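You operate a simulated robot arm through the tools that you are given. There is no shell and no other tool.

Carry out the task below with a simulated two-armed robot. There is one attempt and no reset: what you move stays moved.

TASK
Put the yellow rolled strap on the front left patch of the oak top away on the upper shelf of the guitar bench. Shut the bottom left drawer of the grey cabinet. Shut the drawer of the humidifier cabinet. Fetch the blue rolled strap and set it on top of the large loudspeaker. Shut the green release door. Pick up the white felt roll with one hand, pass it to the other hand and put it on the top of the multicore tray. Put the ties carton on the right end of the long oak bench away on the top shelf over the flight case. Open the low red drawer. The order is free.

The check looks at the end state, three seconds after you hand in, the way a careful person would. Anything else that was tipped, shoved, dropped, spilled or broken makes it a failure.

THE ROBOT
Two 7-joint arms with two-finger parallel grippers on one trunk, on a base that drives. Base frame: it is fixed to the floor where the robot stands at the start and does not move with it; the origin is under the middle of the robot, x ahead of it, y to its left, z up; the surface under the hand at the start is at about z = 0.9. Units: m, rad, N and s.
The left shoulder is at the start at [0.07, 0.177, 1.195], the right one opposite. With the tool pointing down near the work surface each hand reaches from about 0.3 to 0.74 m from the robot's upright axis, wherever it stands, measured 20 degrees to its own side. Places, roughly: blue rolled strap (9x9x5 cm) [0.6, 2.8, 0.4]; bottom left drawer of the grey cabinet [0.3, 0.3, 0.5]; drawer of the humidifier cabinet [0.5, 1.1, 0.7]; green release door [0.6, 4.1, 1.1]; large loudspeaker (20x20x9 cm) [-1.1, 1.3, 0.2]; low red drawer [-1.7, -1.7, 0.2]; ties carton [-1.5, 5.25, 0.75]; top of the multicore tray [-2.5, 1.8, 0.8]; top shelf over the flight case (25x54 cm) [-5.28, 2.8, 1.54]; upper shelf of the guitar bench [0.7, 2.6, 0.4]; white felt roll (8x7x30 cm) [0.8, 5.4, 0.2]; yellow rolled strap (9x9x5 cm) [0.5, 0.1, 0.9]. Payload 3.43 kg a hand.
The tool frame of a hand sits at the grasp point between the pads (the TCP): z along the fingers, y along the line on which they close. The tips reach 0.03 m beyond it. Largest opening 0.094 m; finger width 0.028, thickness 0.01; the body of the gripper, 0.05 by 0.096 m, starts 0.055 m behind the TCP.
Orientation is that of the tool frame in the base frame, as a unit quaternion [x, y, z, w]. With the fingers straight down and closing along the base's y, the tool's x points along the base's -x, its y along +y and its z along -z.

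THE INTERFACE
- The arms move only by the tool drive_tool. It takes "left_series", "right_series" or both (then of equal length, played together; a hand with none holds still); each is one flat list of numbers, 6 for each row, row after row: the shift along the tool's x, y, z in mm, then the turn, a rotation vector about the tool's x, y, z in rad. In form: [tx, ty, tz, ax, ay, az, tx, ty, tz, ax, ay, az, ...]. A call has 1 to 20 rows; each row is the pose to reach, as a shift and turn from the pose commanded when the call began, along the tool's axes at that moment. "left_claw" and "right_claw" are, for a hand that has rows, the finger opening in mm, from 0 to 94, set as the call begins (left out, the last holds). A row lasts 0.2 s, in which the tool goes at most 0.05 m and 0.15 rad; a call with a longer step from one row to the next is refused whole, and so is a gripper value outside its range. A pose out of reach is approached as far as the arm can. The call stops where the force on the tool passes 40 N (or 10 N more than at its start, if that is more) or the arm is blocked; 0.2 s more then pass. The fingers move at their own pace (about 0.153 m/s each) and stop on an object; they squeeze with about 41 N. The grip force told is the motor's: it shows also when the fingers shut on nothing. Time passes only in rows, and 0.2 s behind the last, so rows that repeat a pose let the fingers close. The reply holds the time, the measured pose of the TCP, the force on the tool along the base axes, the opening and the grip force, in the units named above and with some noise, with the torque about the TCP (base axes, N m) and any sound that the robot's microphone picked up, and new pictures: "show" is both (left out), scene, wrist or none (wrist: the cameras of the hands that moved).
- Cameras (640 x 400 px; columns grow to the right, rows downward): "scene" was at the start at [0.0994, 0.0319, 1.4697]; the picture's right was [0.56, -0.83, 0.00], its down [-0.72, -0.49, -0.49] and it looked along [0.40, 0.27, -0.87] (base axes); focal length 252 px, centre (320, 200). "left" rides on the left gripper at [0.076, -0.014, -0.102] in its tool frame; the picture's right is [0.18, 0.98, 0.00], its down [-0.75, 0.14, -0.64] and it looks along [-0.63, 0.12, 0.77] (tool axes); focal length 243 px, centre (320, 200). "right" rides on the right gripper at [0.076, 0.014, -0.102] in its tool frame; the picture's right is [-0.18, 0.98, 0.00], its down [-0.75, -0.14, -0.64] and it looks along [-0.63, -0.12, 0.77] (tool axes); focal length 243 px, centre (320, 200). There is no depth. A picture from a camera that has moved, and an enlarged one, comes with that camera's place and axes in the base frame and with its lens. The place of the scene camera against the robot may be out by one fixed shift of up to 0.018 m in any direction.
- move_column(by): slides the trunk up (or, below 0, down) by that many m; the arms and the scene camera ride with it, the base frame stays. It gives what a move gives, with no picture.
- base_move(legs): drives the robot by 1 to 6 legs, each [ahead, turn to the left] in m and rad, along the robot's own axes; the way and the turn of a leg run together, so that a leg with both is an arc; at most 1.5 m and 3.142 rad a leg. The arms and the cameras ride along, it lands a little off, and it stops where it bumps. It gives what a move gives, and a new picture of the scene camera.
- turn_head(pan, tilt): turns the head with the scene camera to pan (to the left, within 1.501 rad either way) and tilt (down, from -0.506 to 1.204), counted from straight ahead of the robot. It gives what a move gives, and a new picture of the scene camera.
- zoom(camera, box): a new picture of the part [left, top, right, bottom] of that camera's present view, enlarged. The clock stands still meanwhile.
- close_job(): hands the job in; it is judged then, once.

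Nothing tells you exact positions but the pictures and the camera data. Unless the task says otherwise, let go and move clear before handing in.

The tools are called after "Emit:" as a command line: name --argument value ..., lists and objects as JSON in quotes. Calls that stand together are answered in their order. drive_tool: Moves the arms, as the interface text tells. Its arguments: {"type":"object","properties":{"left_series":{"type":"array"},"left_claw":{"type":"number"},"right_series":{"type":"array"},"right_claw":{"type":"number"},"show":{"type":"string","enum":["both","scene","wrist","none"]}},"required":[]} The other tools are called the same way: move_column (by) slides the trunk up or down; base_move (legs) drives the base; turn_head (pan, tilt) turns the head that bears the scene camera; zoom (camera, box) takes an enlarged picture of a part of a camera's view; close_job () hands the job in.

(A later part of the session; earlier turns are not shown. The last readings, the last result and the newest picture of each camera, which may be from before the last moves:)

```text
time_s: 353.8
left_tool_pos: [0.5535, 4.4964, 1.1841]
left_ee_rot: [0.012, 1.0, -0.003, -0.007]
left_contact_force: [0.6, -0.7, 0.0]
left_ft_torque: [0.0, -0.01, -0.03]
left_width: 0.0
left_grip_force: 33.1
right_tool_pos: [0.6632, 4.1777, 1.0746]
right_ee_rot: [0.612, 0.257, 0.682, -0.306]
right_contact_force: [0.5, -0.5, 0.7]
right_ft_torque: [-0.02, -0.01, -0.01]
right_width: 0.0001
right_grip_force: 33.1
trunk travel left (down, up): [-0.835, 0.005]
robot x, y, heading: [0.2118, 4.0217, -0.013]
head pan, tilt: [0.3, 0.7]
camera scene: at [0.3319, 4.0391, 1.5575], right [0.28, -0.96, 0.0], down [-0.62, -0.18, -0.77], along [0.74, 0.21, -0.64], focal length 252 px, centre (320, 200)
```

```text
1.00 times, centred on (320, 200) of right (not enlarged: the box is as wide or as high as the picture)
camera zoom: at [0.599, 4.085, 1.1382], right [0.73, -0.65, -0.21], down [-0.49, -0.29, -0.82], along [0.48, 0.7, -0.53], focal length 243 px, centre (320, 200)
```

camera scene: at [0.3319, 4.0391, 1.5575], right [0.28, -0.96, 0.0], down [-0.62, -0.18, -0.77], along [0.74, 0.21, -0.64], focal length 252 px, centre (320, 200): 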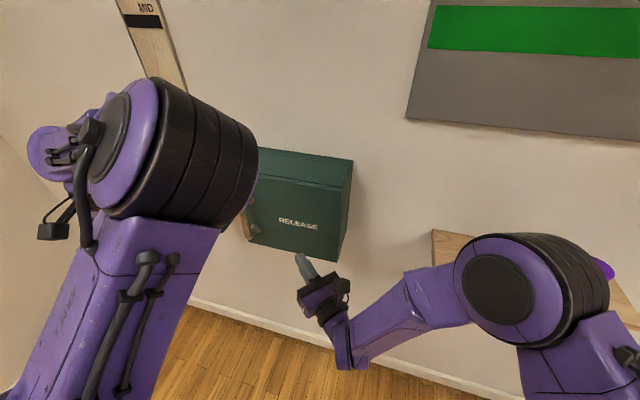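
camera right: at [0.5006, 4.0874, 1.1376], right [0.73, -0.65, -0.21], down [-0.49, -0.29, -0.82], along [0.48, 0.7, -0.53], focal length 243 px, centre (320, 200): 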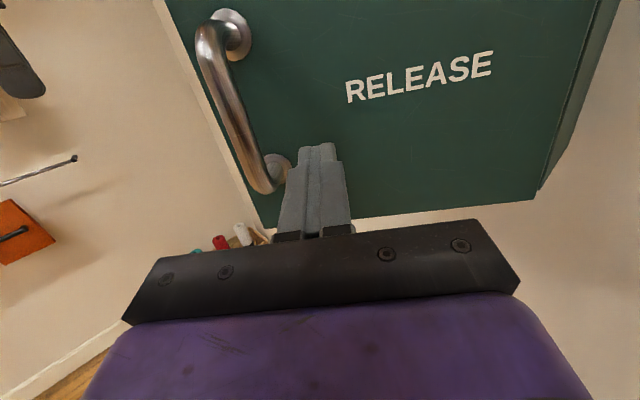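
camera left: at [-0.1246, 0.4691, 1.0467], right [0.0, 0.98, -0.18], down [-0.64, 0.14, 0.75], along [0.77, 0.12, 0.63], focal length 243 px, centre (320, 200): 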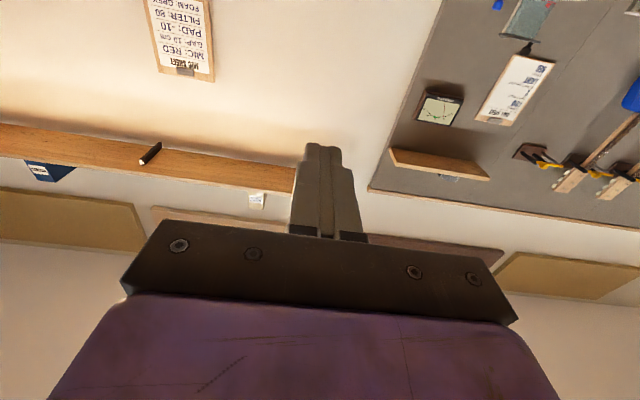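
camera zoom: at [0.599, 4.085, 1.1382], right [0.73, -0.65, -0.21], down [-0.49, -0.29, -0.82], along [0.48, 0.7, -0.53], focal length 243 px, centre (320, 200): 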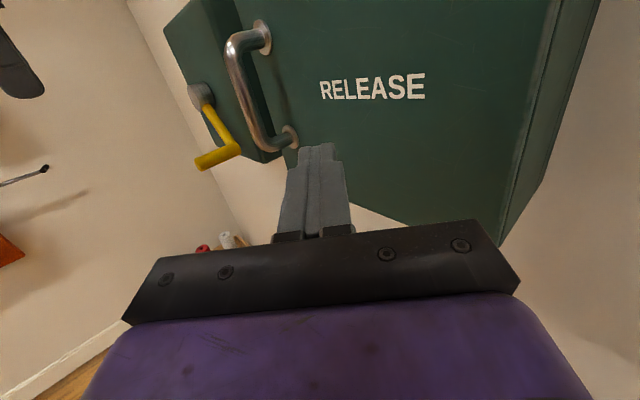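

The door looks nearly closed. I'll press it home gently with the arm in +x.

Emit:
drive_tool --right_series '[-1, 9, 8, 0, 0, 0, -1, 18, 17, 0, 0, 0, -2, 26, 25, 0, 0, 0, -3, 35, 33, 0, 0, 0, -4, 44, 41, 0, 0, 0]' --show "both"

```text
time_s: 355.0
left_tool_pos: [0.5558, 4.4963, 1.1815]
left_ee_rot: [0.013, 1.0, -0.003, -0.008]
left_contact_force: [-0.6, 0.6, 0.4]
left_ft_torque: [0.02, -0.03, -0.02]
left_width: 0.0
left_grip_force: 32.8
right_tool_pos: [0.6947, 4.164, 1.0899]
right_ee_rot: [0.616, 0.241, 0.688, -0.298]
right_contact_force: [0.2, -0.4, -0.2]
right_ft_torque: [-0.02, 0.03, 0.0]
right_width: 0.0
right_grip_force: 33.5
right hand out of reach, approached as far as the arm can: row 1, 2, 3, 4, 5
trunk travel left (down, up): [-0.835, 0.005]
robot x, y, heading: [0.21, 4.0235, -0.02]
head pan, tilt: [0.3, 0.7]
camera scene: at [0.3353, 4.0393, 1.5572], right [0.28, -0.96, 0.0], down [-0.62, -0.18, -0.76], along [0.73, 0.21, -0.64], focal length 252 px, centre (320, 200)
camera right: at [0.6284, 4.0734, 1.1522], right [0.71, -0.67, -0.22], down [-0.5, -0.27, -0.82], along [0.5, 0.69, -0.53], focal length 243 px, centre (320, 200)
```

scene: 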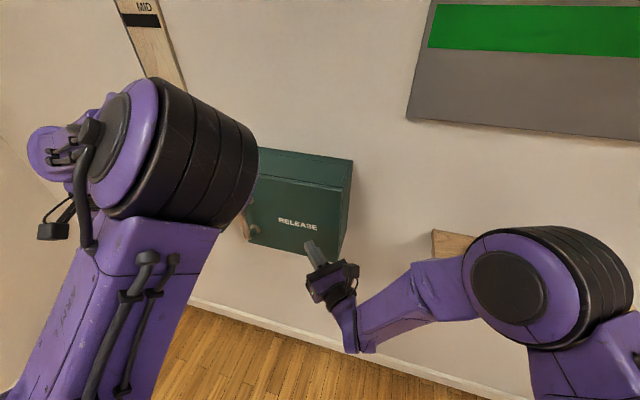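
right: 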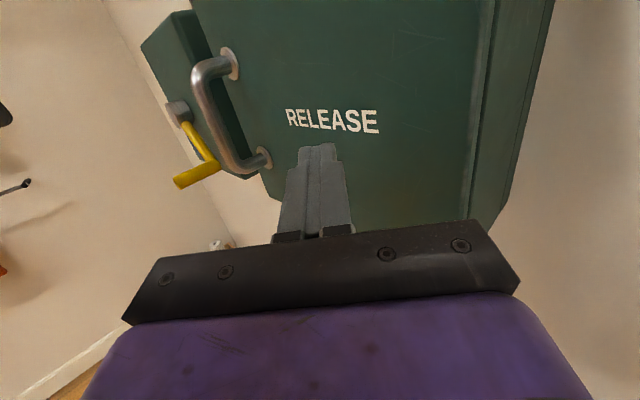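

Force is still zero, so the fingertips aren't pressing yet. I'll nudge the base 2.5 cm and press again with the arm.

Emit:
base_move --legs '[[0.025, 0.0]]'

Emit:
drive_tool --right_series '[-1, 6, 6, 0, 0, 0, -1, 12, 11, 0, 0, 0, -1, 18, 17, 0, 0, 0, -2, 24, 23, 0, 0, 0, -2, 30, 28, 0, 0, 0]' --show "both"

```text
time_s: 355.9
left_tool_pos: [0.5754, 4.4955, 1.1834]
left_ee_rot: [0.013, 1.0, -0.003, -0.005]
left_contact_force: [-0.7, -0.9, 0.5]
left_ft_torque: [-0.04, -0.03, -0.02]
left_width: 0.0
left_grip_force: 32.9
right_tool_pos: [0.7169, 4.1637, 1.094]
right_ee_rot: [0.614, 0.243, 0.69, -0.297]
right_contact_force: [-0.6, -0.2, 0.5]
right_ft_torque: [0.0, 0.04, -0.02]
right_width: 0.0
right_grip_force: 32.9
trunk travel left (down, up): [-0.835, 0.005]
robot x, y, heading: [0.2381, 4.0252, -0.02]
head pan, tilt: [0.3, 0.7]
camera scene: at [0.3536, 4.0389, 1.5579], right [0.28, -0.96, 0.0], down [-0.61, -0.18, -0.77], along [0.74, 0.21, -0.64], focal length 252 px, centre (320, 200)
```

scene: 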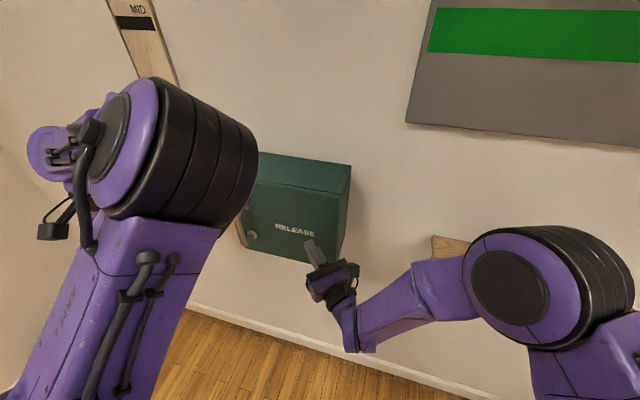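

```text
time_s: 357.1
left_tool_pos: [0.5765, 4.4977, 1.1814]
left_ee_rot: [0.012, 1.0, -0.004, -0.006]
left_contact_force: [0.2, -0.8, -0.1]
left_ft_torque: [0.01, -0.01, 0.03]
left_width: 0.0
left_grip_force: 33.1
right_tool_pos: [0.7354, 4.1555, 1.095]
right_ee_rot: [0.623, 0.232, 0.688, -0.292]
right_contact_force: [-30.0, 1.4, -25.4]
right_ft_torque: [-0.36, 1.01, 0.47]
right_width: 0.0001
right_grip_force: 32.6
right hand out of reach, approached as far as the arm can: row 2, 3, 4, 5
trunk travel left (down, up): [-0.835, 0.005]
robot x, y, heading: [0.2312, 4.023, -0.019]
head pan, tilt: [0.3, 0.7]
camera scene: at [0.3552, 4.042, 1.5571], right [0.28, -0.96, 0.0], down [-0.62, -0.18, -0.77], along [0.74, 0.21, -0.64], focal length 252 px, centre (320, 200)
camera right: at [0.6676, 4.0656, 1.1584], right [0.69, -0.69, -0.23], down [-0.52, -0.25, -0.82], along [0.5, 0.68, -0.53], focal length 243 px, centre (320, 200)
```

scene: 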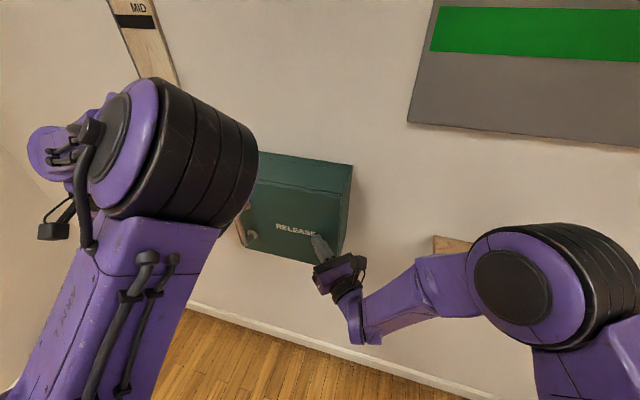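
right: 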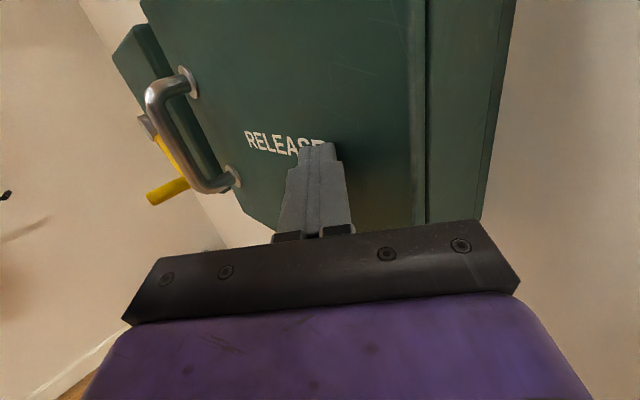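

The door is pressed with 30 N and no longer moves, so it should be shut. Backing off to verify.

Emit:
base_move --legs '[[-0.3, 0.0]]'

Emit:
turn_head --pan 0.25 --tilt 0.4

Emit:
zoom --camera "scene" --box '[200, 120, 420, 257]'

```text
time_s: 359.1
left_tool_pos: [0.2839, 4.5011, 1.1822]
left_ee_rot: [0.014, 1.0, -0.004, -0.008]
left_contact_force: [0.4, -0.5, -0.7]
left_ft_torque: [0.02, 0.0, -0.02]
left_width: 0.0001
left_grip_force: 32.9
right_tool_pos: [0.4479, 4.1563, 1.1002]
right_ee_rot: [0.618, 0.23, 0.693, -0.292]
right_contact_force: [-0.5, 0.7, -0.4]
right_ft_torque: [0.01, -0.01, 0.06]
right_width: 0.0001
right_grip_force: 33.2
trunk travel left (down, up): [-0.835, 0.005]
robot x, y, heading: [-0.0652, 4.0223, -0.019]
head pan, tilt: [0.3, 0.7]
camera scene: at [0.0647, 4.0446, 1.557], right [0.28, -0.96, 0.0], down [-0.62, -0.18, -0.76], along [0.73, 0.21, -0.65], focal length 252 px, centre (320, 200)
```

scene: 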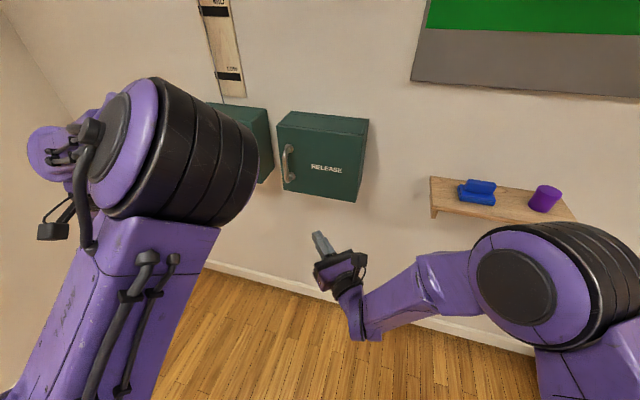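

```text
time_s: 359.9
left_tool_pos: [0.2827, 4.5011, 1.182]
left_ee_rot: [0.013, 1.0, -0.003, -0.008]
left_contact_force: [-0.3, 0.0, -0.5]
left_ft_torque: [-0.02, -0.02, 0.0]
left_width: 0.0
left_grip_force: 33.5
right_tool_pos: [0.4465, 4.1564, 1.1031]
right_ee_rot: [0.618, 0.228, 0.695, -0.29]
right_contact_force: [-0.2, -0.2, -0.9]
right_ft_torque: [0.01, 0.0, 0.03]
right_width: 0.0003
right_grip_force: 32.8
trunk travel left (down, up): [-0.835, 0.005]
robot x, y, heading: [-0.0606, 4.0259, -0.019]
head pan, tilt: [0.25, 0.4]
camera scene: at [0.0706, 4.0419, 1.584], right [0.23, -0.97, 0.0], down [-0.38, -0.09, -0.92], along [0.9, 0.21, -0.39], focal length 252 px, centre (320, 200)
```

scene: 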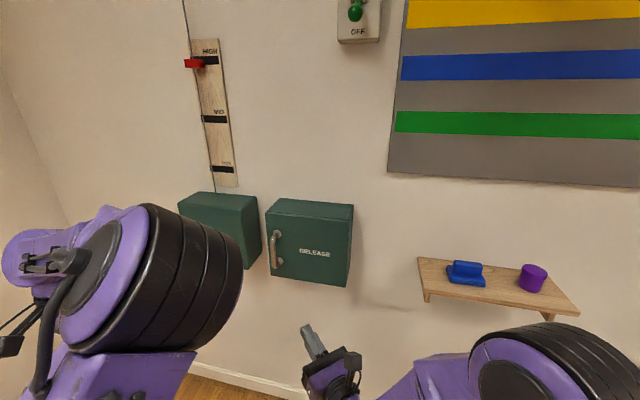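

```text
2.91 times, centred on (310, 188) of scene
camera zoom: at [0.0706, 4.0419, 1.584], right [0.23, -0.97, 0.0], down [-0.38, -0.09, -0.92], along [0.9, 0.21, -0.39], focal length 733 px, centre (349, 234)
```

zoom: 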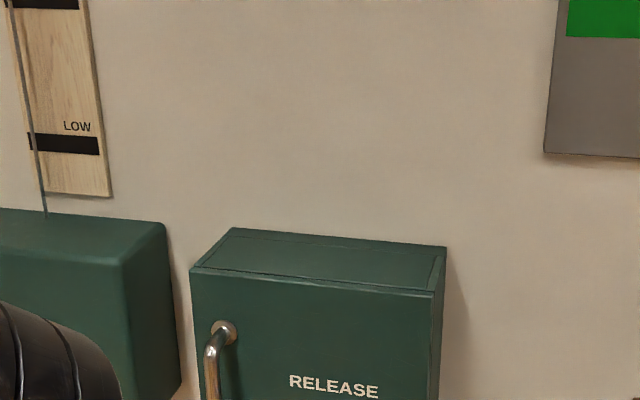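

The green door is shut flush. Next is the white felt roll in the corner; I'll drive nearer and look down at it.

Emit:
base_move --legs '[[0.0, 1.55], [0.5, 0.0], [0.0, -0.75]]'

Emit:
turn_head --pan 0.0 --tilt 0.75

```text
time_s: 368.6
left_tool_pos: [-0.1278, 5.1132, 1.1815]
left_ee_rot: [-0.372, 0.928, -0.007, -0.005]
left_contact_force: [0.8, -0.4, -0.2]
left_ft_torque: [-0.01, -0.02, -0.03]
left_width: 0.0001
left_grip_force: 33.4
right_tool_pos: [0.2318, 4.9864, 1.103]
right_ee_rot: [-0.483, -0.447, -0.53, 0.534]
right_contact_force: [0.3, -1.0, -0.3]
right_ft_torque: [0.0, 0.01, -0.01]
right_width: 0.0003
right_grip_force: 33.7
trunk travel left (down, up): [-0.835, 0.005]
robot x, y, heading: [-0.0328, 4.5337, 0.773]
head pan, tilt: [0.25, 0.4]
camera scene: at [0.0426, 4.641, 1.584], right [0.85, -0.52, 0.0], down [-0.2, -0.33, -0.92], along [0.48, 0.78, -0.39], focal length 252 px, centre (320, 200)
```

scene: 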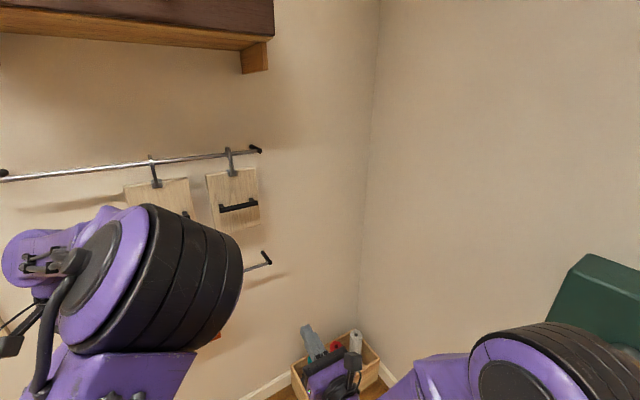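

```text
time_s: 369.4
left_tool_pos: [-0.1268, 5.1118, 1.1826]
left_ee_rot: [-0.371, 0.929, -0.005, -0.006]
left_contact_force: [0.5, 0.2, 0.2]
left_ft_torque: [0.02, 0.01, -0.03]
left_width: 0.0
left_grip_force: 33.2
right_tool_pos: [0.234, 4.986, 1.1029]
right_ee_rot: [-0.484, -0.447, -0.53, 0.534]
right_contact_force: [-0.8, 0.2, -0.2]
right_ft_torque: [0.03, 0.0, -0.01]
right_width: 0.0
right_grip_force: 32.7
trunk travel left (down, up): [-0.835, 0.005]
robot x, y, heading: [-0.0352, 4.5322, 0.764]
head pan, tilt: [0.0, 0.75]
camera scene: at [0.0542, 4.6192, 1.553], right [0.7, -0.72, 0.0], down [-0.49, -0.47, -0.73], along [0.53, 0.51, -0.68], focal length 252 px, centre (320, 200)
```

scene: 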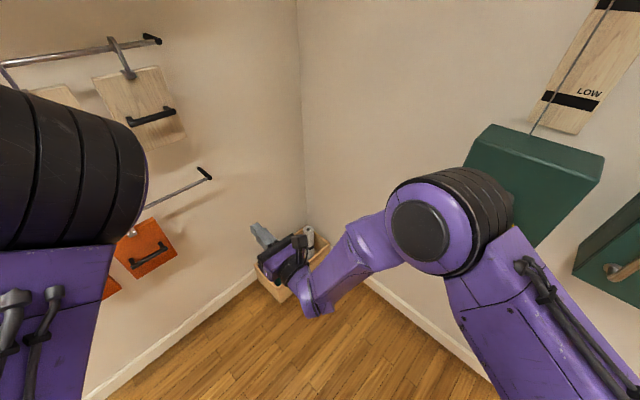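

The right arm blocks the view, so I'll tuck it back to the robot's right side and then look again.

Emit:
drive_tool --right_series '[6, 23, -36, -0.076, 0.003, -0.01, 12, 46, -72, -0.153, 0.007, -0.02, 17, 69, -108, -0.229, 0.01, -0.03, 23, 92, -144, -0.305, 0.013, -0.04, 29, 115, -180, -0.382, 0.017, -0.05, 35, 138, -217, -0.458, 0.02, -0.061, 41, 161, -253, -0.534, 0.023, -0.071, 46, 184, -289, -0.61, 0.026, -0.081, 52, 206, -325, -0.687, 0.03, -0.091, 58, 229, -361, -0.763, 0.033, -0.101]' --show "scene"

```text
time_s: 371.6
left_tool_pos: [-0.128, 5.1107, 1.1832]
left_ee_rot: [-0.371, 0.929, -0.006, -0.007]
left_contact_force: [-0.2, -0.1, 0.5]
left_ft_torque: [0.02, -0.01, 0.01]
left_width: 0.0002
left_grip_force: 33.3
right_tool_pos: [0.4639, 4.6196, 1.0889]
right_ee_rot: [0.616, 0.232, 0.692, -0.297]
right_contact_force: [0.1, -0.6, 0.5]
right_ft_torque: [-0.01, -0.01, 0.01]
right_width: 0.0001
right_grip_force: 33.1
right hand out of reach, approached as far as the arm can: row 8, 9, 10
trunk travel left (down, up): [-0.835, 0.005]
robot x, y, heading: [-0.0385, 4.5326, 0.762]
head pan, tilt: [0.0, 0.75]
camera scene: at [0.055, 4.6172, 1.553], right [0.7, -0.72, 0.0], down [-0.49, -0.47, -0.73], along [0.53, 0.51, -0.68], focal length 252 px, centre (320, 200)
```

scene: 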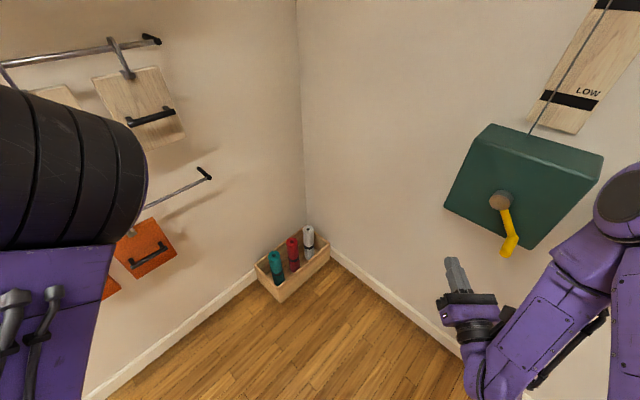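

Now I see the three rolls; the white one is at about [0.765, 5.40], top z≈0.33. I'll fold the right arm down at the robot's side so it stays clear of the walls, leaving the left hand to pick.

Emit:
drive_tool --right_series '[3, 14, -19, 0, -0.142, 0, 6, 28, -38, 0, -0.283, 0, 10, 42, -57, 0, -0.425, 0, 13, 56, -76, 0, -0.567, 0, 16, 70, -95, 0, -0.708, 0, 19, 84, -114, 0, -0.85, 0, 22, 98, -133, 0, -0.992, 0, 26, 112, -152, 0, -1.133, 0, 29, 126, -171, 0, -1.275, 0, 32, 140, -190, 0, -1.417, 0, 35, 154, -209, 0, -1.558, 0, 38, 168, -228, 0, -1.7, 0]' --show "scene"

```text
time_s: 374.2
left_tool_pos: [-0.1272, 5.1119, 1.1824]
left_ee_rot: [-0.371, 0.929, -0.007, -0.007]
left_contact_force: [0.0, 0.3, 0.7]
left_ft_torque: [-0.01, -0.01, 0.0]
left_width: 0.0
left_grip_force: 33.3
right_tool_pos: [0.4386, 4.3317, 1.0061]
right_ee_rot: [0.926, 0.377, -0.006, -0.021]
right_contact_force: [-0.3, 0.6, 0.3]
right_ft_torque: [0.03, 0.04, -0.03]
right_width: 0.0002
right_grip_force: 33.2
right hand out of reach, approached as far as the arm can: row 1, 2, 3, 4, 5, 6, 7, 8, 9, 10, 11, 12
trunk travel left (down, up): [-0.835, 0.005]
robot x, y, heading: [-0.0337, 4.5282, 0.763]
head pan, tilt: [0.0, 0.75]
camera scene: at [0.0546, 4.6175, 1.5531], right [0.7, -0.72, 0.0], down [-0.49, -0.47, -0.73], along [0.53, 0.51, -0.68], focal length 252 px, centre (320, 200)
```

scene: 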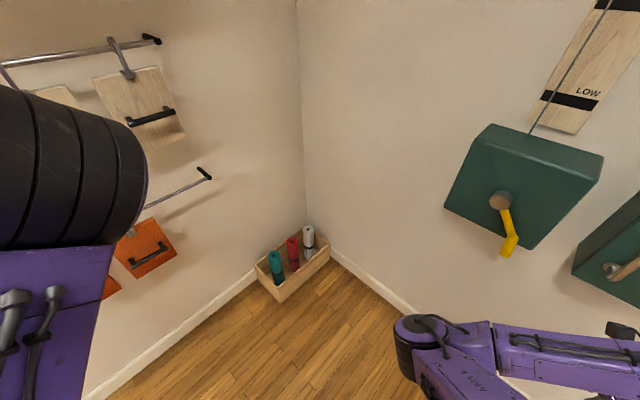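

The right arm is compactly folded. Now I'll lower the trunk, extend the open left hand forward, and turn to face the roll.

Emit:
move_column --by -0.4

Emit:
move_column --by -0.15

Emit:
drive_tool --left_series '[-24, -32, 0, 0, 0, 0, -48, -64, 0, 0, 0, 0, -72, -96, 0, 0, 0, 0, -95, -128, 0, 0, 0, 0, -119, -160, 0, 0, 0, 0, -143, -192, 0, 0, 0, 0, -167, -224, 0, 0, 0, 0, -191, -255, 0, 0, 0, 0, -215, -287, 0, 0, 0, 0, -238, -319, 0, 0, 0, 0, -262, -351, 0, 0, 0, 0, -286, -383, 0, 0, 0, 0, -310, -415, 0, 0, 0, 0]' --left_claw 94 --show "both"

```text
time_s: 378.0
left_tool_pos: [-0.1265, 5.111, 0.7831]
left_ee_rot: [-0.371, 0.929, -0.006, -0.007]
left_contact_force: [0.4, -0.4, 0.1]
left_ft_torque: [0.01, 0.0, -0.03]
left_width: 0.0
left_grip_force: 32.6
right_tool_pos: [0.4393, 4.3332, 0.6073]
right_ee_rot: [0.926, 0.376, -0.005, -0.02]
right_contact_force: [-0.5, -0.1, -0.2]
right_ft_torque: [-0.03, 0.01, 0.01]
right_width: 0.0003
right_grip_force: 33.0
trunk travel left (down, up): [-0.435, 0.405]
robot x, y, heading: [-0.0356, 4.5301, 0.767]
head pan, tilt: [0.0, 0.75]
```

```text
time_s: 379.8
left_tool_pos: [-0.127, 5.1121, 0.633]
left_ee_rot: [-0.372, 0.928, -0.006, -0.006]
left_contact_force: [-0.6, -0.2, -0.2]
left_ft_torque: [0.02, -0.03, -0.01]
left_width: 0.0
left_grip_force: 33.6
right_tool_pos: [0.4382, 4.3329, 0.4576]
right_ee_rot: [0.926, 0.377, -0.005, -0.02]
right_contact_force: [0.8, 0.4, -0.1]
right_ft_torque: [-0.02, -0.04, -0.01]
right_width: 0.0004
right_grip_force: 33.2
trunk travel left (down, up): [-0.285, 0.555]
robot x, y, heading: [-0.0344, 4.5331, 0.766]
head pan, tilt: [0.0, 0.75]
```

```text
time_s: 382.6
left_tool_pos: [0.392, 5.0278, 0.6321]
left_ee_rot: [-0.372, 0.928, -0.006, -0.01]
left_contact_force: [0.2, 0.0, -0.8]
left_ft_torque: [0.02, 0.01, 0.0]
left_width: 0.094
left_grip_force: 0.1
left hand out of reach, approached as far as the arm can: row 3, 4, 5, 6, 7, 8, 9, 10, 11, 12, 13
right_tool_pos: [0.4388, 4.3315, 0.4562]
right_ee_rot: [0.927, 0.376, -0.006, -0.02]
right_contact_force: [-0.1, 0.0, 0.2]
right_ft_torque: [-0.03, 0.04, 0.02]
right_width: 0.0
right_grip_force: 32.8
trunk travel left (down, up): [-0.285, 0.555]
robot x, y, heading: [-0.0374, 4.5337, 0.77]
head pan, tilt: [0.0, 0.75]
camera scene: at [0.0553, 4.6185, 1.0028], right [0.69, -0.72, 0.0], down [-0.49, -0.47, -0.73], along [0.53, 0.51, -0.68], focal length 252 px, centre (320, 200)
camera left: at [0.3488, 4.966, 0.7356], right [-0.81, 0.58, 0.0], down [0.46, 0.63, 0.62], along [0.36, 0.51, -0.78], focal length 243 px, centre (320, 200)
```

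scene: 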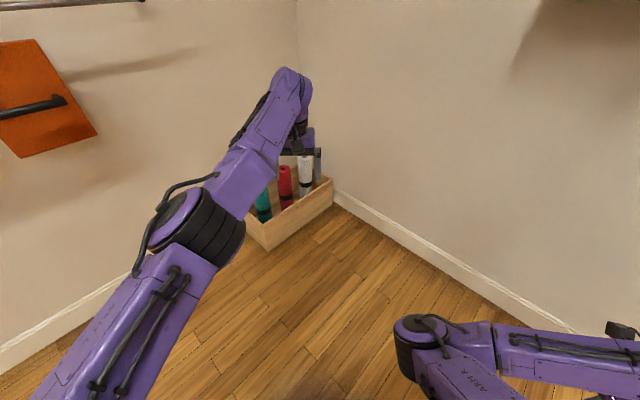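
left: 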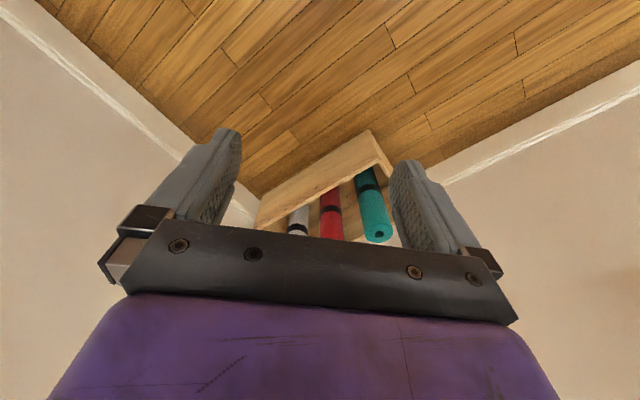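

The left hand is in front of the robot at the right yaw. I'll lower it by arm to a more comfortable height, then drive in so it stops just above the white roll.

Emit:
drive_tool --left_series '[0, 0, 35, 0, 0, 0, 0, 0, 70, 0, 0, 0, 0, 0, 105, 0, 0, 0, 0, 0, 140, 0, 0, 0]' --show "none"

Emit:
base_move --legs '[[0.33, 0.0]]'

Emit:
zoom --camera "left" --box '[0, 0, 640, 400]'

```text
time_s: 383.6
left_tool_pos: [0.402, 5.0298, 0.4913]
left_ee_rot: [-0.371, 0.929, -0.007, -0.006]
left_contact_force: [0.4, 0.1, -0.2]
left_ft_torque: [0.01, 0.01, -0.01]
left_width: 0.0942
left_grip_force: 0.0
left hand out of reach, approached as far as the arm can: row 1, 2, 3, 4
right_tool_pos: [0.4404, 4.3334, 0.4569]
right_ee_rot: [0.926, 0.376, -0.006, -0.019]
right_contact_force: [-0.5, 0.3, -0.4]
right_ft_torque: [-0.05, -0.02, -0.01]
right_width: 0.0003
right_grip_force: 33.5
trunk travel left (down, up): [-0.285, 0.555]
robot x, y, heading: [-0.0366, 4.5304, 0.765]
head pan, tilt: [0.0, 0.75]
```

```text
time_s: 385.8
left_tool_pos: [0.6402, 5.2614, 0.4917]
left_ee_rot: [-0.372, 0.928, -0.007, -0.007]
left_contact_force: [-0.3, 0.0, -0.2]
left_ft_torque: [0.03, 0.01, 0.03]
left_width: 0.0938
left_grip_force: 0.0
right_tool_pos: [0.6783, 4.5647, 0.4568]
right_ee_rot: [0.926, 0.377, -0.005, -0.02]
right_contact_force: [-0.4, 0.4, 0.1]
right_ft_torque: [0.02, 0.0, 0.0]
right_width: 0.0
right_grip_force: 32.8
trunk travel left (down, up): [-0.285, 0.555]
robot x, y, heading: [0.2046, 4.7623, 0.767]
head pan, tilt: [0.0, 0.75]
camera scene: at [0.2926, 4.8501, 1.0029], right [0.7, -0.72, 0.0], down [-0.49, -0.47, -0.73], along [0.52, 0.51, -0.68], focal length 252 px, centre (320, 200)
```

scene: 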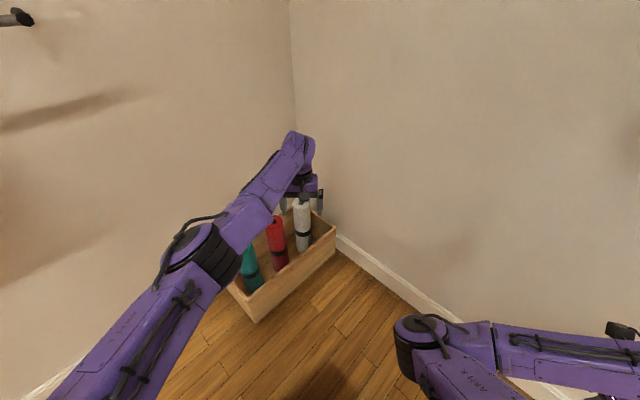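

```text
1.00 times, centred on (320, 200) of left (not enlarged: the box is as wide or as high as the picture)
camera zoom: at [0.5957, 5.1994, 0.5954], right [-0.81, 0.58, 0.0], down [0.45, 0.63, 0.63], along [0.37, 0.51, -0.78], focal length 243 px, centre (320, 200)
```

zoom: 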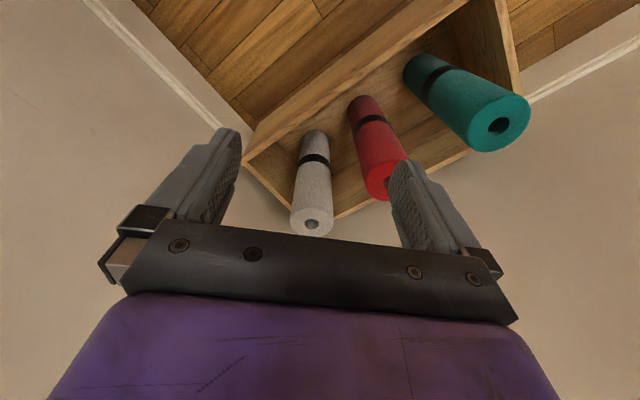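

The white roll is at about [0.76, 5.40], top z≈0.32, directly ahead. Driving 12 cm forward, then I'll position the hand above it.

Emit:
base_move --legs '[[0.12, 0.0]]'

Emit:
drive_tool --left_series '[-30, 8, 0, 0, 0, 0, -62, 16, 0, 0, 0, 0]' --show "both"

```text
time_s: 387.0
left_tool_pos: [0.7276, 5.3472, 0.4913]
left_ee_rot: [-0.373, 0.928, -0.007, -0.008]
left_contact_force: [-1.0, 0.3, 0.0]
left_ft_torque: [-0.01, -0.01, -0.01]
left_width: 0.0941
left_grip_force: 0.0
right_tool_pos: [0.7668, 4.651, 0.4572]
right_ee_rot: [0.926, 0.378, -0.005, -0.02]
right_contact_force: [0.3, 0.5, -0.2]
right_ft_torque: [-0.02, 0.01, -0.03]
right_width: 0.0001
right_grip_force: 33.2
trunk travel left (down, up): [-0.285, 0.555]
robot x, y, heading: [0.2931, 4.8442, 0.777]
head pan, tilt: [0.0, 0.75]
camera scene: at [0.3808, 4.936, 1.0028], right [0.7, -0.72, 0.0], down [-0.49, -0.48, -0.73], along [0.52, 0.51, -0.68], focal length 252 px, centre (320, 200)
```

scene: 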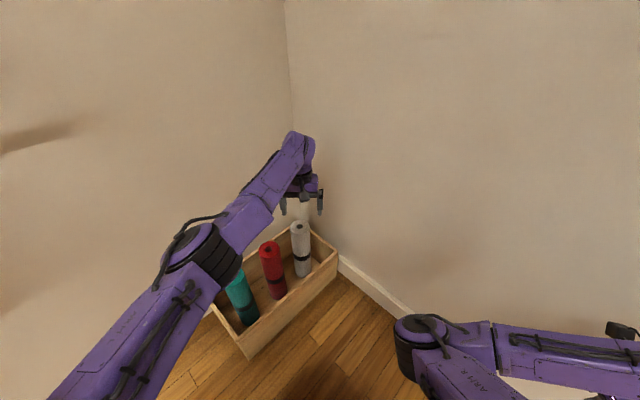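

```text
time_s: 387.6
left_tool_pos: [0.7264, 5.3541, 0.4783]
left_ee_rot: [-0.373, 0.928, -0.006, -0.008]
left_contact_force: [0.8, 0.1, 0.1]
left_ft_torque: [0.01, -0.01, -0.01]
left_width: 0.0939
left_grip_force: 0.0
left hand out of reach, approached as far as the arm can: row 1, 2
right_tool_pos: [0.7661, 4.6514, 0.4563]
right_ee_rot: [0.926, 0.378, -0.005, -0.02]
right_contact_force: [1.1, -0.6, -0.7]
right_ft_torque: [0.02, 0.01, 0.0]
right_width: 0.0
right_grip_force: 32.6
trunk travel left (down, up): [-0.285, 0.555]
robot x, y, heading: [0.2911, 4.8493, 0.769]
head pan, tilt: [0.0, 0.75]
camera scene: at [0.3806, 4.9357, 1.0029], right [0.7, -0.72, 0.0], down [-0.49, -0.48, -0.73], along [0.52, 0.51, -0.68], focal length 252 px, centre (320, 200)
camera left: at [0.6815, 5.2914, 0.5823], right [-0.81, 0.58, 0.0], down [0.45, 0.63, 0.63], along [0.37, 0.51, -0.78], focal length 243 px, centre (320, 200)
```

scene: 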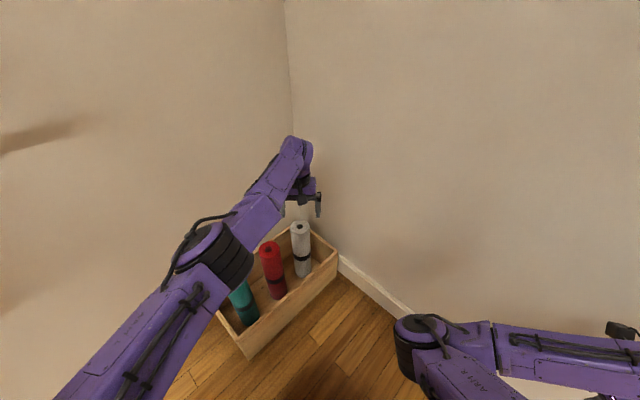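
left: 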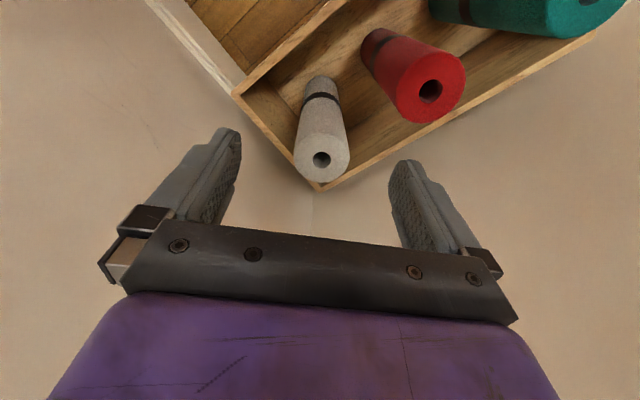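

The arm is at its limit in this direction. A small right turn of the base will put the roll further to the left hand's own side, where it has more reach.

Emit:
base_move --legs '[[0.0, -0.16], [0.03, 0.0]]'

Emit:
drive_tool --left_series '[0, 30, 0, 0, 0, 0, 0, 60, 0, 0, 0, 0, 0, 90, 0, 0, 0, 0]' --show "both"

```text
time_s: 389.0
left_tool_pos: [0.8027, 5.2827, 0.4809]
left_ee_rot: [-0.299, 0.954, -0.004, -0.007]
left_contact_force: [0.6, 0.5, -0.3]
left_ft_torque: [-0.03, -0.01, -0.02]
left_width: 0.0943
left_grip_force: 0.2
right_tool_pos: [0.733, 4.5801, 0.4562]
right_ee_rot: [0.952, 0.306, -0.003, -0.02]
right_contact_force: [-0.3, 0.8, 0.8]
right_ft_torque: [-0.02, -0.01, 0.0]
right_width: 0.0004
right_grip_force: 32.5
trunk travel left (down, up): [-0.285, 0.555]
robot x, y, heading: [0.2914, 4.8514, 0.608]
head pan, tilt: [0.0, 0.75]
stopped in leg 2: the robot was blocked; the commanded pose is now the measured one
camera scene: at [0.3969, 4.9212, 1.0029], right [0.57, -0.82, 0.0], down [-0.56, -0.39, -0.73], along [0.6, 0.42, -0.68], focal length 252 px, centre (320, 200)
```

scene: 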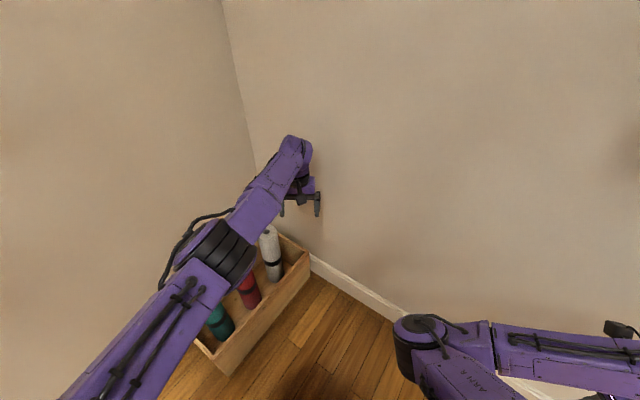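

```text
time_s: 389.8
left_tool_pos: [0.7507, 5.3584, 0.4786]
left_ee_rot: [-0.298, 0.954, -0.003, -0.007]
left_contact_force: [-0.3, -0.2, -0.1]
left_ft_torque: [-0.05, 0.0, 0.0]
left_width: 0.0941
left_grip_force: 0.0
left hand out of reach, approached as far as the arm can: row 1
right_tool_pos: [0.7322, 4.581, 0.4572]
right_ee_rot: [0.952, 0.305, -0.003, -0.02]
right_contact_force: [-0.2, -0.2, -0.4]
right_ft_torque: [0.01, 0.01, -0.02]
right_width: 0.0
right_grip_force: 33.1
trunk travel left (down, up): [-0.285, 0.555]
robot x, y, heading: [0.2959, 4.8524, 0.614]
head pan, tilt: [0.0, 0.75]
camera scene: at [0.3967, 4.9217, 1.0029], right [0.57, -0.82, 0.0], down [-0.56, -0.39, -0.73], along [0.6, 0.42, -0.68], focal length 252 px, centre (320, 200)
camera left: at [0.6971, 5.3024, 0.5821], right [-0.71, 0.7, 0.0], down [0.54, 0.55, 0.63], along [0.44, 0.45, -0.78], focal length 243 px, centre (320, 200)
```

scene: 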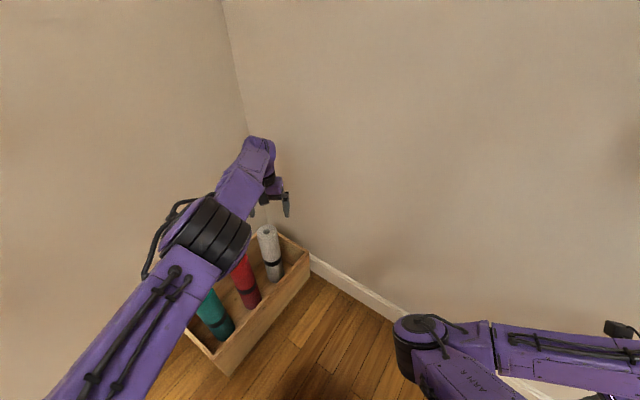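
left: 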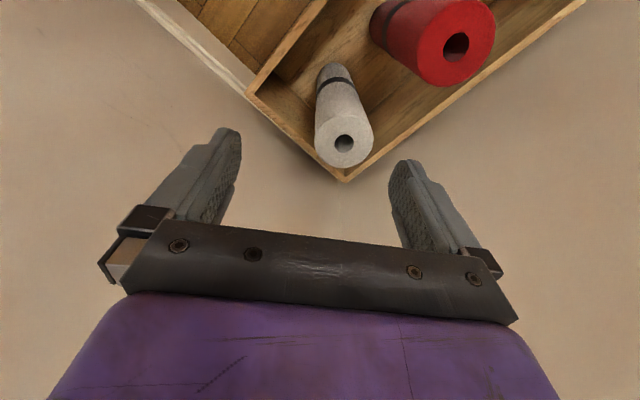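

The base touched something low, so I won't drive further forward. The roll needs only about 4 cm more reach; I'll do that by arm while lowering slightly.

Emit:
drive_tool --left_series '[-10, 12, 20, 0, 0, 0, -20, 23, 40, 0, 0, 0, -30, 34, 60, 0, 0, 0, -39, 34, 80, 0, 0, 0]' --show "both"

```text
time_s: 390.8
left_tool_pos: [0.7423, 5.397, 0.4074]
left_ee_rot: [-0.299, 0.954, -0.003, -0.006]
left_contact_force: [0.0, 0.0, 0.1]
left_ft_torque: [0.01, 0.0, -0.01]
left_width: 0.0939
left_grip_force: 0.1
left hand out of reach, approached as far as the arm can: row 3, 4
right_tool_pos: [0.732, 4.5806, 0.457]
right_ee_rot: [0.952, 0.305, -0.004, -0.021]
right_contact_force: [0.2, 0.3, -0.3]
right_ft_torque: [-0.01, 0.0, -0.02]
right_width: 0.0
right_grip_force: 33.1
trunk travel left (down, up): [-0.285, 0.555]
robot x, y, heading: [0.2915, 4.8504, 0.611]
head pan, tilt: [0.0, 0.75]
camera scene: at [0.397, 4.9212, 1.0029], right [0.57, -0.82, 0.0], down [-0.56, -0.39, -0.73], along [0.6, 0.42, -0.68], focal length 252 px, centre (320, 200)
camera left: at [0.6893, 5.3414, 0.5111], right [-0.71, 0.7, 0.0], down [0.54, 0.55, 0.63], along [0.44, 0.45, -0.78], focal length 243 px, centre (320, 200)
```

scene: 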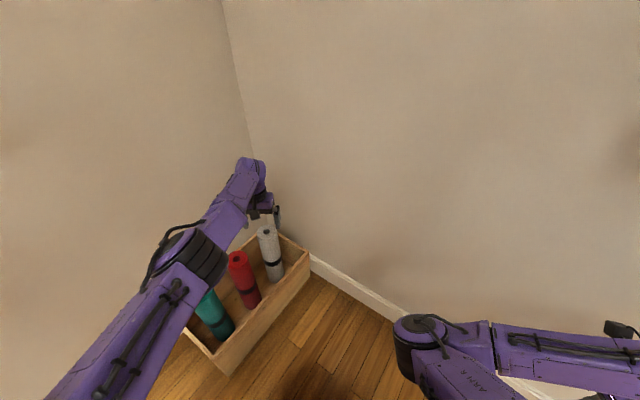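
left: 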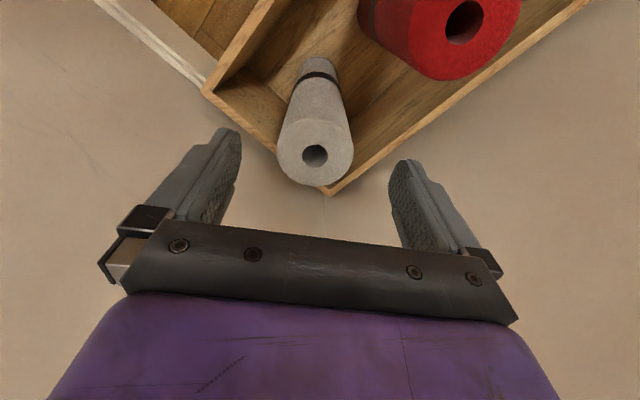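

The wrist needs about 3 cm more. Tilting the hand slightly forward (17°) gives that reach without moving the base.

Emit:
drive_tool --left_series '[-8, 0, 0, 0, -0.1, 0, -18, 0, 0, 0, -0.2, 0, -28, 0, 0, 0, -0.3, 0, -36, 0, 0, 0, -0.35, 0]' --show "both"

```text
time_s: 391.8
left_tool_pos: [0.7726, 5.4167, 0.4082]
left_ee_rot: [-0.295, 0.941, 0.049, 0.161]
left_contact_force: [-0.1, -0.8, -0.3]
left_ft_torque: [-0.01, -0.01, -0.01]
left_width: 0.094
left_grip_force: 0.0
right_tool_pos: [0.7336, 4.5816, 0.4568]
right_ee_rot: [0.952, 0.304, -0.004, -0.02]
right_contact_force: [-0.1, 0.8, 0.7]
right_ft_torque: [0.01, 0.01, 0.0]
right_width: 0.0
right_grip_force: 33.2
trunk travel left (down, up): [-0.285, 0.555]
robot x, y, heading: [0.2946, 4.8529, 0.608]
head pan, tilt: [0.0, 0.75]
camera scene: at [0.397, 4.9214, 1.0029], right [0.57, -0.82, 0.0], down [-0.56, -0.39, -0.73], along [0.6, 0.42, -0.68], focal length 252 px, centre (320, 200)
camera left: at [0.6937, 5.3438, 0.4791], right [-0.7, 0.71, -0.06], down [0.33, 0.4, 0.86], along [0.63, 0.58, -0.51], focal length 243 px, centre (320, 200)
```

scene: 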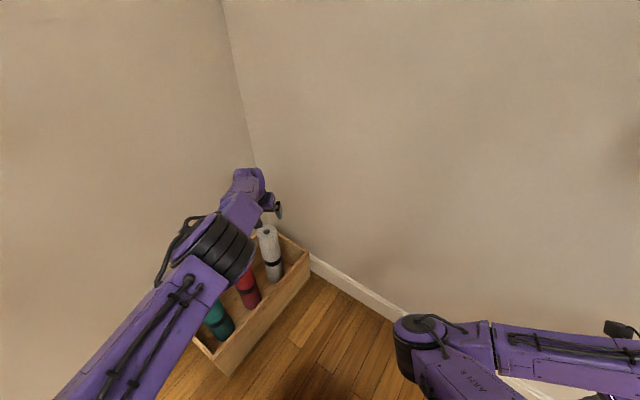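
left: 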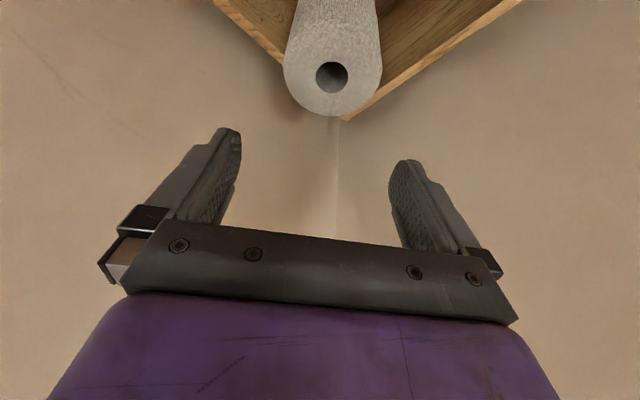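

The hand is now directly above the roll within a few millimetres. Descending 14 cm.

Emit:
drive_tool --left_series '[10, 0, 28, 0, 0, 0, 20, 0, 57, 0, 0, 0, 30, 0, 85, 0, 0, 0, 40, 0, 113, 0, 0, 0, 46, 0, 132, 0, 0, 0]' --show "both"

```text
time_s: 393.0
left_tool_pos: [0.758, 5.4032, 0.2657]
left_ee_rot: [-0.296, 0.94, 0.049, 0.16]
left_contact_force: [-0.1, -0.1, 0.0]
left_ft_torque: [-0.02, 0.01, 0.01]
left_width: 0.0938
left_grip_force: 0.1
left hand out of reach, approached as far as the arm can: row 4, 5
right_tool_pos: [0.7327, 4.5812, 0.4571]
right_ee_rot: [0.952, 0.305, -0.002, -0.02]
right_contact_force: [-0.5, -0.4, 0.2]
right_ft_torque: [-0.01, -0.04, 0.01]
right_width: 0.0001
right_grip_force: 32.9
trunk travel left (down, up): [-0.285, 0.555]
robot x, y, heading: [0.2947, 4.8471, 0.611]
head pan, tilt: [0.0, 0.75]
camera scene: at [0.3972, 4.9217, 1.0029], right [0.57, -0.82, 0.0], down [-0.56, -0.39, -0.73], along [0.6, 0.42, -0.68], focal length 252 px, centre (320, 200)
camera left: at [0.6794, 5.3304, 0.3374], right [-0.7, 0.71, -0.06], down [0.33, 0.4, 0.85], along [0.63, 0.58, -0.52], focal length 243 px, centre (320, 200)
```

scene: 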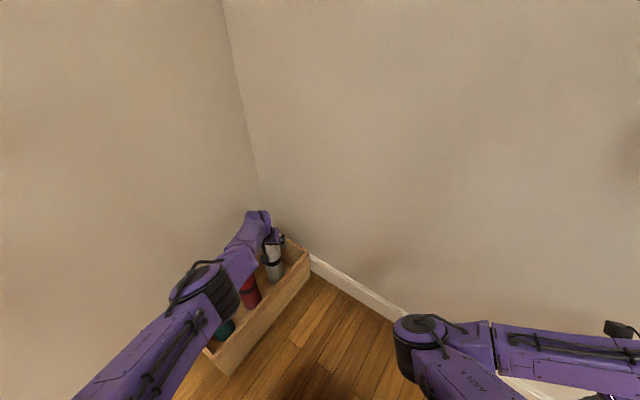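
left: 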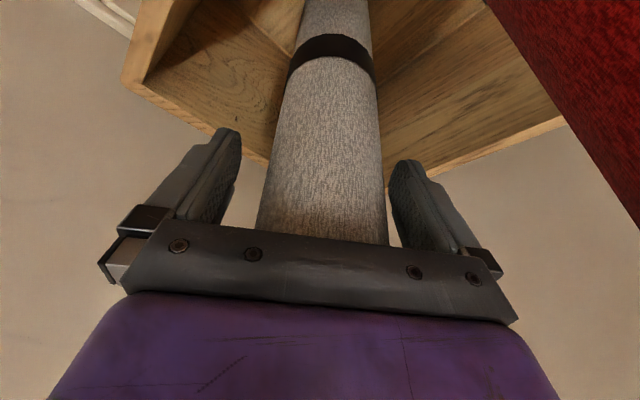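

The fingers straddle the roll, but its axis is about 2 cm ahead of the finger centreline. I'll tilt a little more to bring the fingers fully onto it.

Emit:
drive_tool --left_series '[-6, 0, 2, 0, -0.08, 0, -12, 0, 4, 0, -0.16, 0, -18, 0, 6, 0, -0.24, 0, -20, 0, 7, 0, -0.28, 0]' --show "wrist"

```text
time_s: 394.0
left_tool_pos: [0.7766, 5.415, 0.2724]
left_ee_rot: [-0.284, 0.908, 0.092, 0.294]
left_contact_force: [-4.3, -4.0, 25.7]
left_ft_torque: [-0.3, 0.59, 0.07]
left_width: 0.0939
left_grip_force: 0.0
right_tool_pos: [0.7326, 4.5809, 0.4571]
right_ee_rot: [0.952, 0.305, -0.002, -0.022]
right_contact_force: [0.6, -0.9, 0.3]
right_ft_torque: [-0.02, 0.04, 0.0]
right_width: 0.0
right_grip_force: 33.1
trunk travel left (down, up): [-0.285, 0.555]
robot x, y, heading: [0.2921, 4.8502, 0.611]
head pan, tilt: [0.0, 0.75]
camera left: at [0.6847, 5.3333, 0.3108], right [-0.68, 0.72, -0.11], down [0.11, 0.25, 0.96], along [0.72, 0.64, -0.25], focal length 243 px, centre (320, 200)
```

left: 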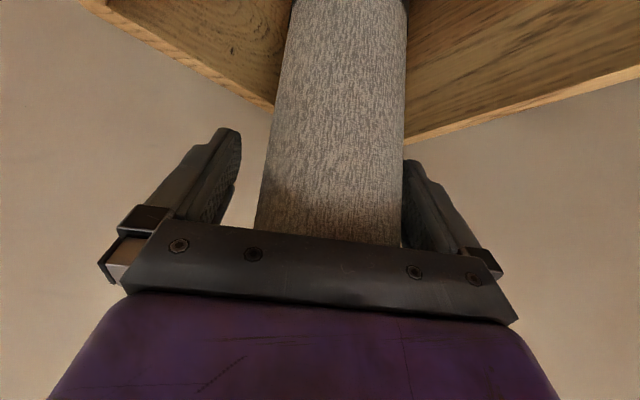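

The palm is just touching the roll's top edge, so I'll raise 15 mm and centre the hand 6 mm to the left before gripping.

Emit:
drive_tool --left_series '[-5, 0, -6, 0, 0, 0, -9, 3, -12, 0, 0, 0, -9, 6, -12, 0, 0, 0]' --show "wrist"

```text
time_s: 394.8
left_tool_pos: [0.7721, 5.42, 0.2832]
left_ee_rot: [-0.286, 0.909, 0.09, 0.29]
left_contact_force: [0.2, 0.2, -0.2]
left_ft_torque: [-0.02, 0.01, -0.01]
left_width: 0.094
left_grip_force: 0.0
right_tool_pos: [0.7328, 4.5819, 0.4572]
right_ee_rot: [0.952, 0.305, -0.004, -0.021]
right_contact_force: [-0.6, 0.0, 0.8]
right_ft_torque: [-0.01, 0.01, 0.02]
right_width: 0.0
right_grip_force: 33.0
trunk travel left (down, up): [-0.285, 0.555]
robot x, y, heading: [0.2911, 4.8483, 0.605]
head pan, tilt: [0.0, 0.75]
camera left: at [0.6811, 5.3383, 0.322], right [-0.68, 0.72, -0.11], down [0.12, 0.26, 0.96], along [0.72, 0.64, -0.26], focal length 243 px, centre (320, 200)
```

left: 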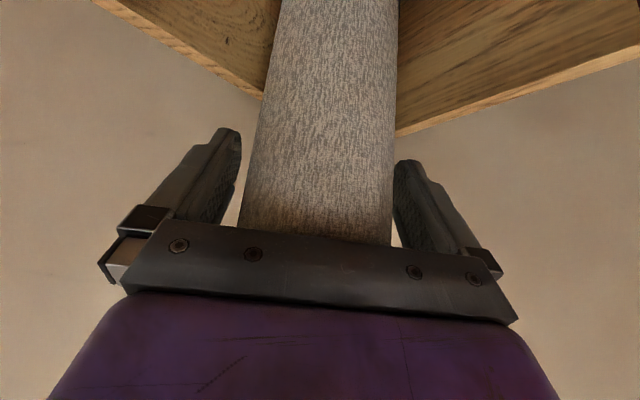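

Centred now. Closing the left gripper on the roll.

Emit:
drive_tool --left_series '[0, 0, 0, 0, 0, 0, 0, 0, 0, 0, 0, 0, 0, 0, 0, 0, 0, 0, 0, 0, 0, 0, 0, 0]' --left_claw 45 --show "wrist"

```text
time_s: 395.8
left_tool_pos: [0.7723, 5.4209, 0.2828]
left_ee_rot: [-0.285, 0.909, 0.089, 0.29]
left_contact_force: [-0.7, -1.1, 0.3]
left_ft_torque: [-0.07, 0.13, 0.02]
left_width: 0.0727
left_grip_force: 41.3
right_tool_pos: [0.7322, 4.5823, 0.4564]
right_ee_rot: [0.952, 0.305, -0.003, -0.02]
right_contact_force: [0.0, 0.1, 1.3]
right_ft_torque: [0.01, -0.01, -0.05]
right_width: 0.0
right_grip_force: 32.9
trunk travel left (down, up): [-0.285, 0.555]
robot x, y, heading: [0.2918, 4.8473, 0.614]
head pan, tilt: [0.0, 0.75]
camera left: at [0.6812, 5.3385, 0.3221], right [-0.68, 0.72, -0.11], down [0.12, 0.26, 0.96], along [0.72, 0.64, -0.26], focal length 243 px, centre (320, 200)
```

left: 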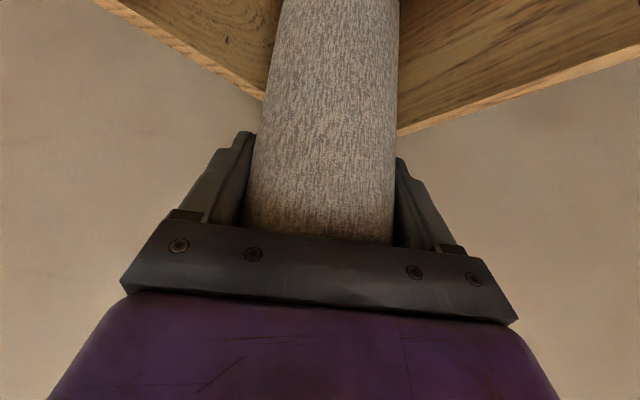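

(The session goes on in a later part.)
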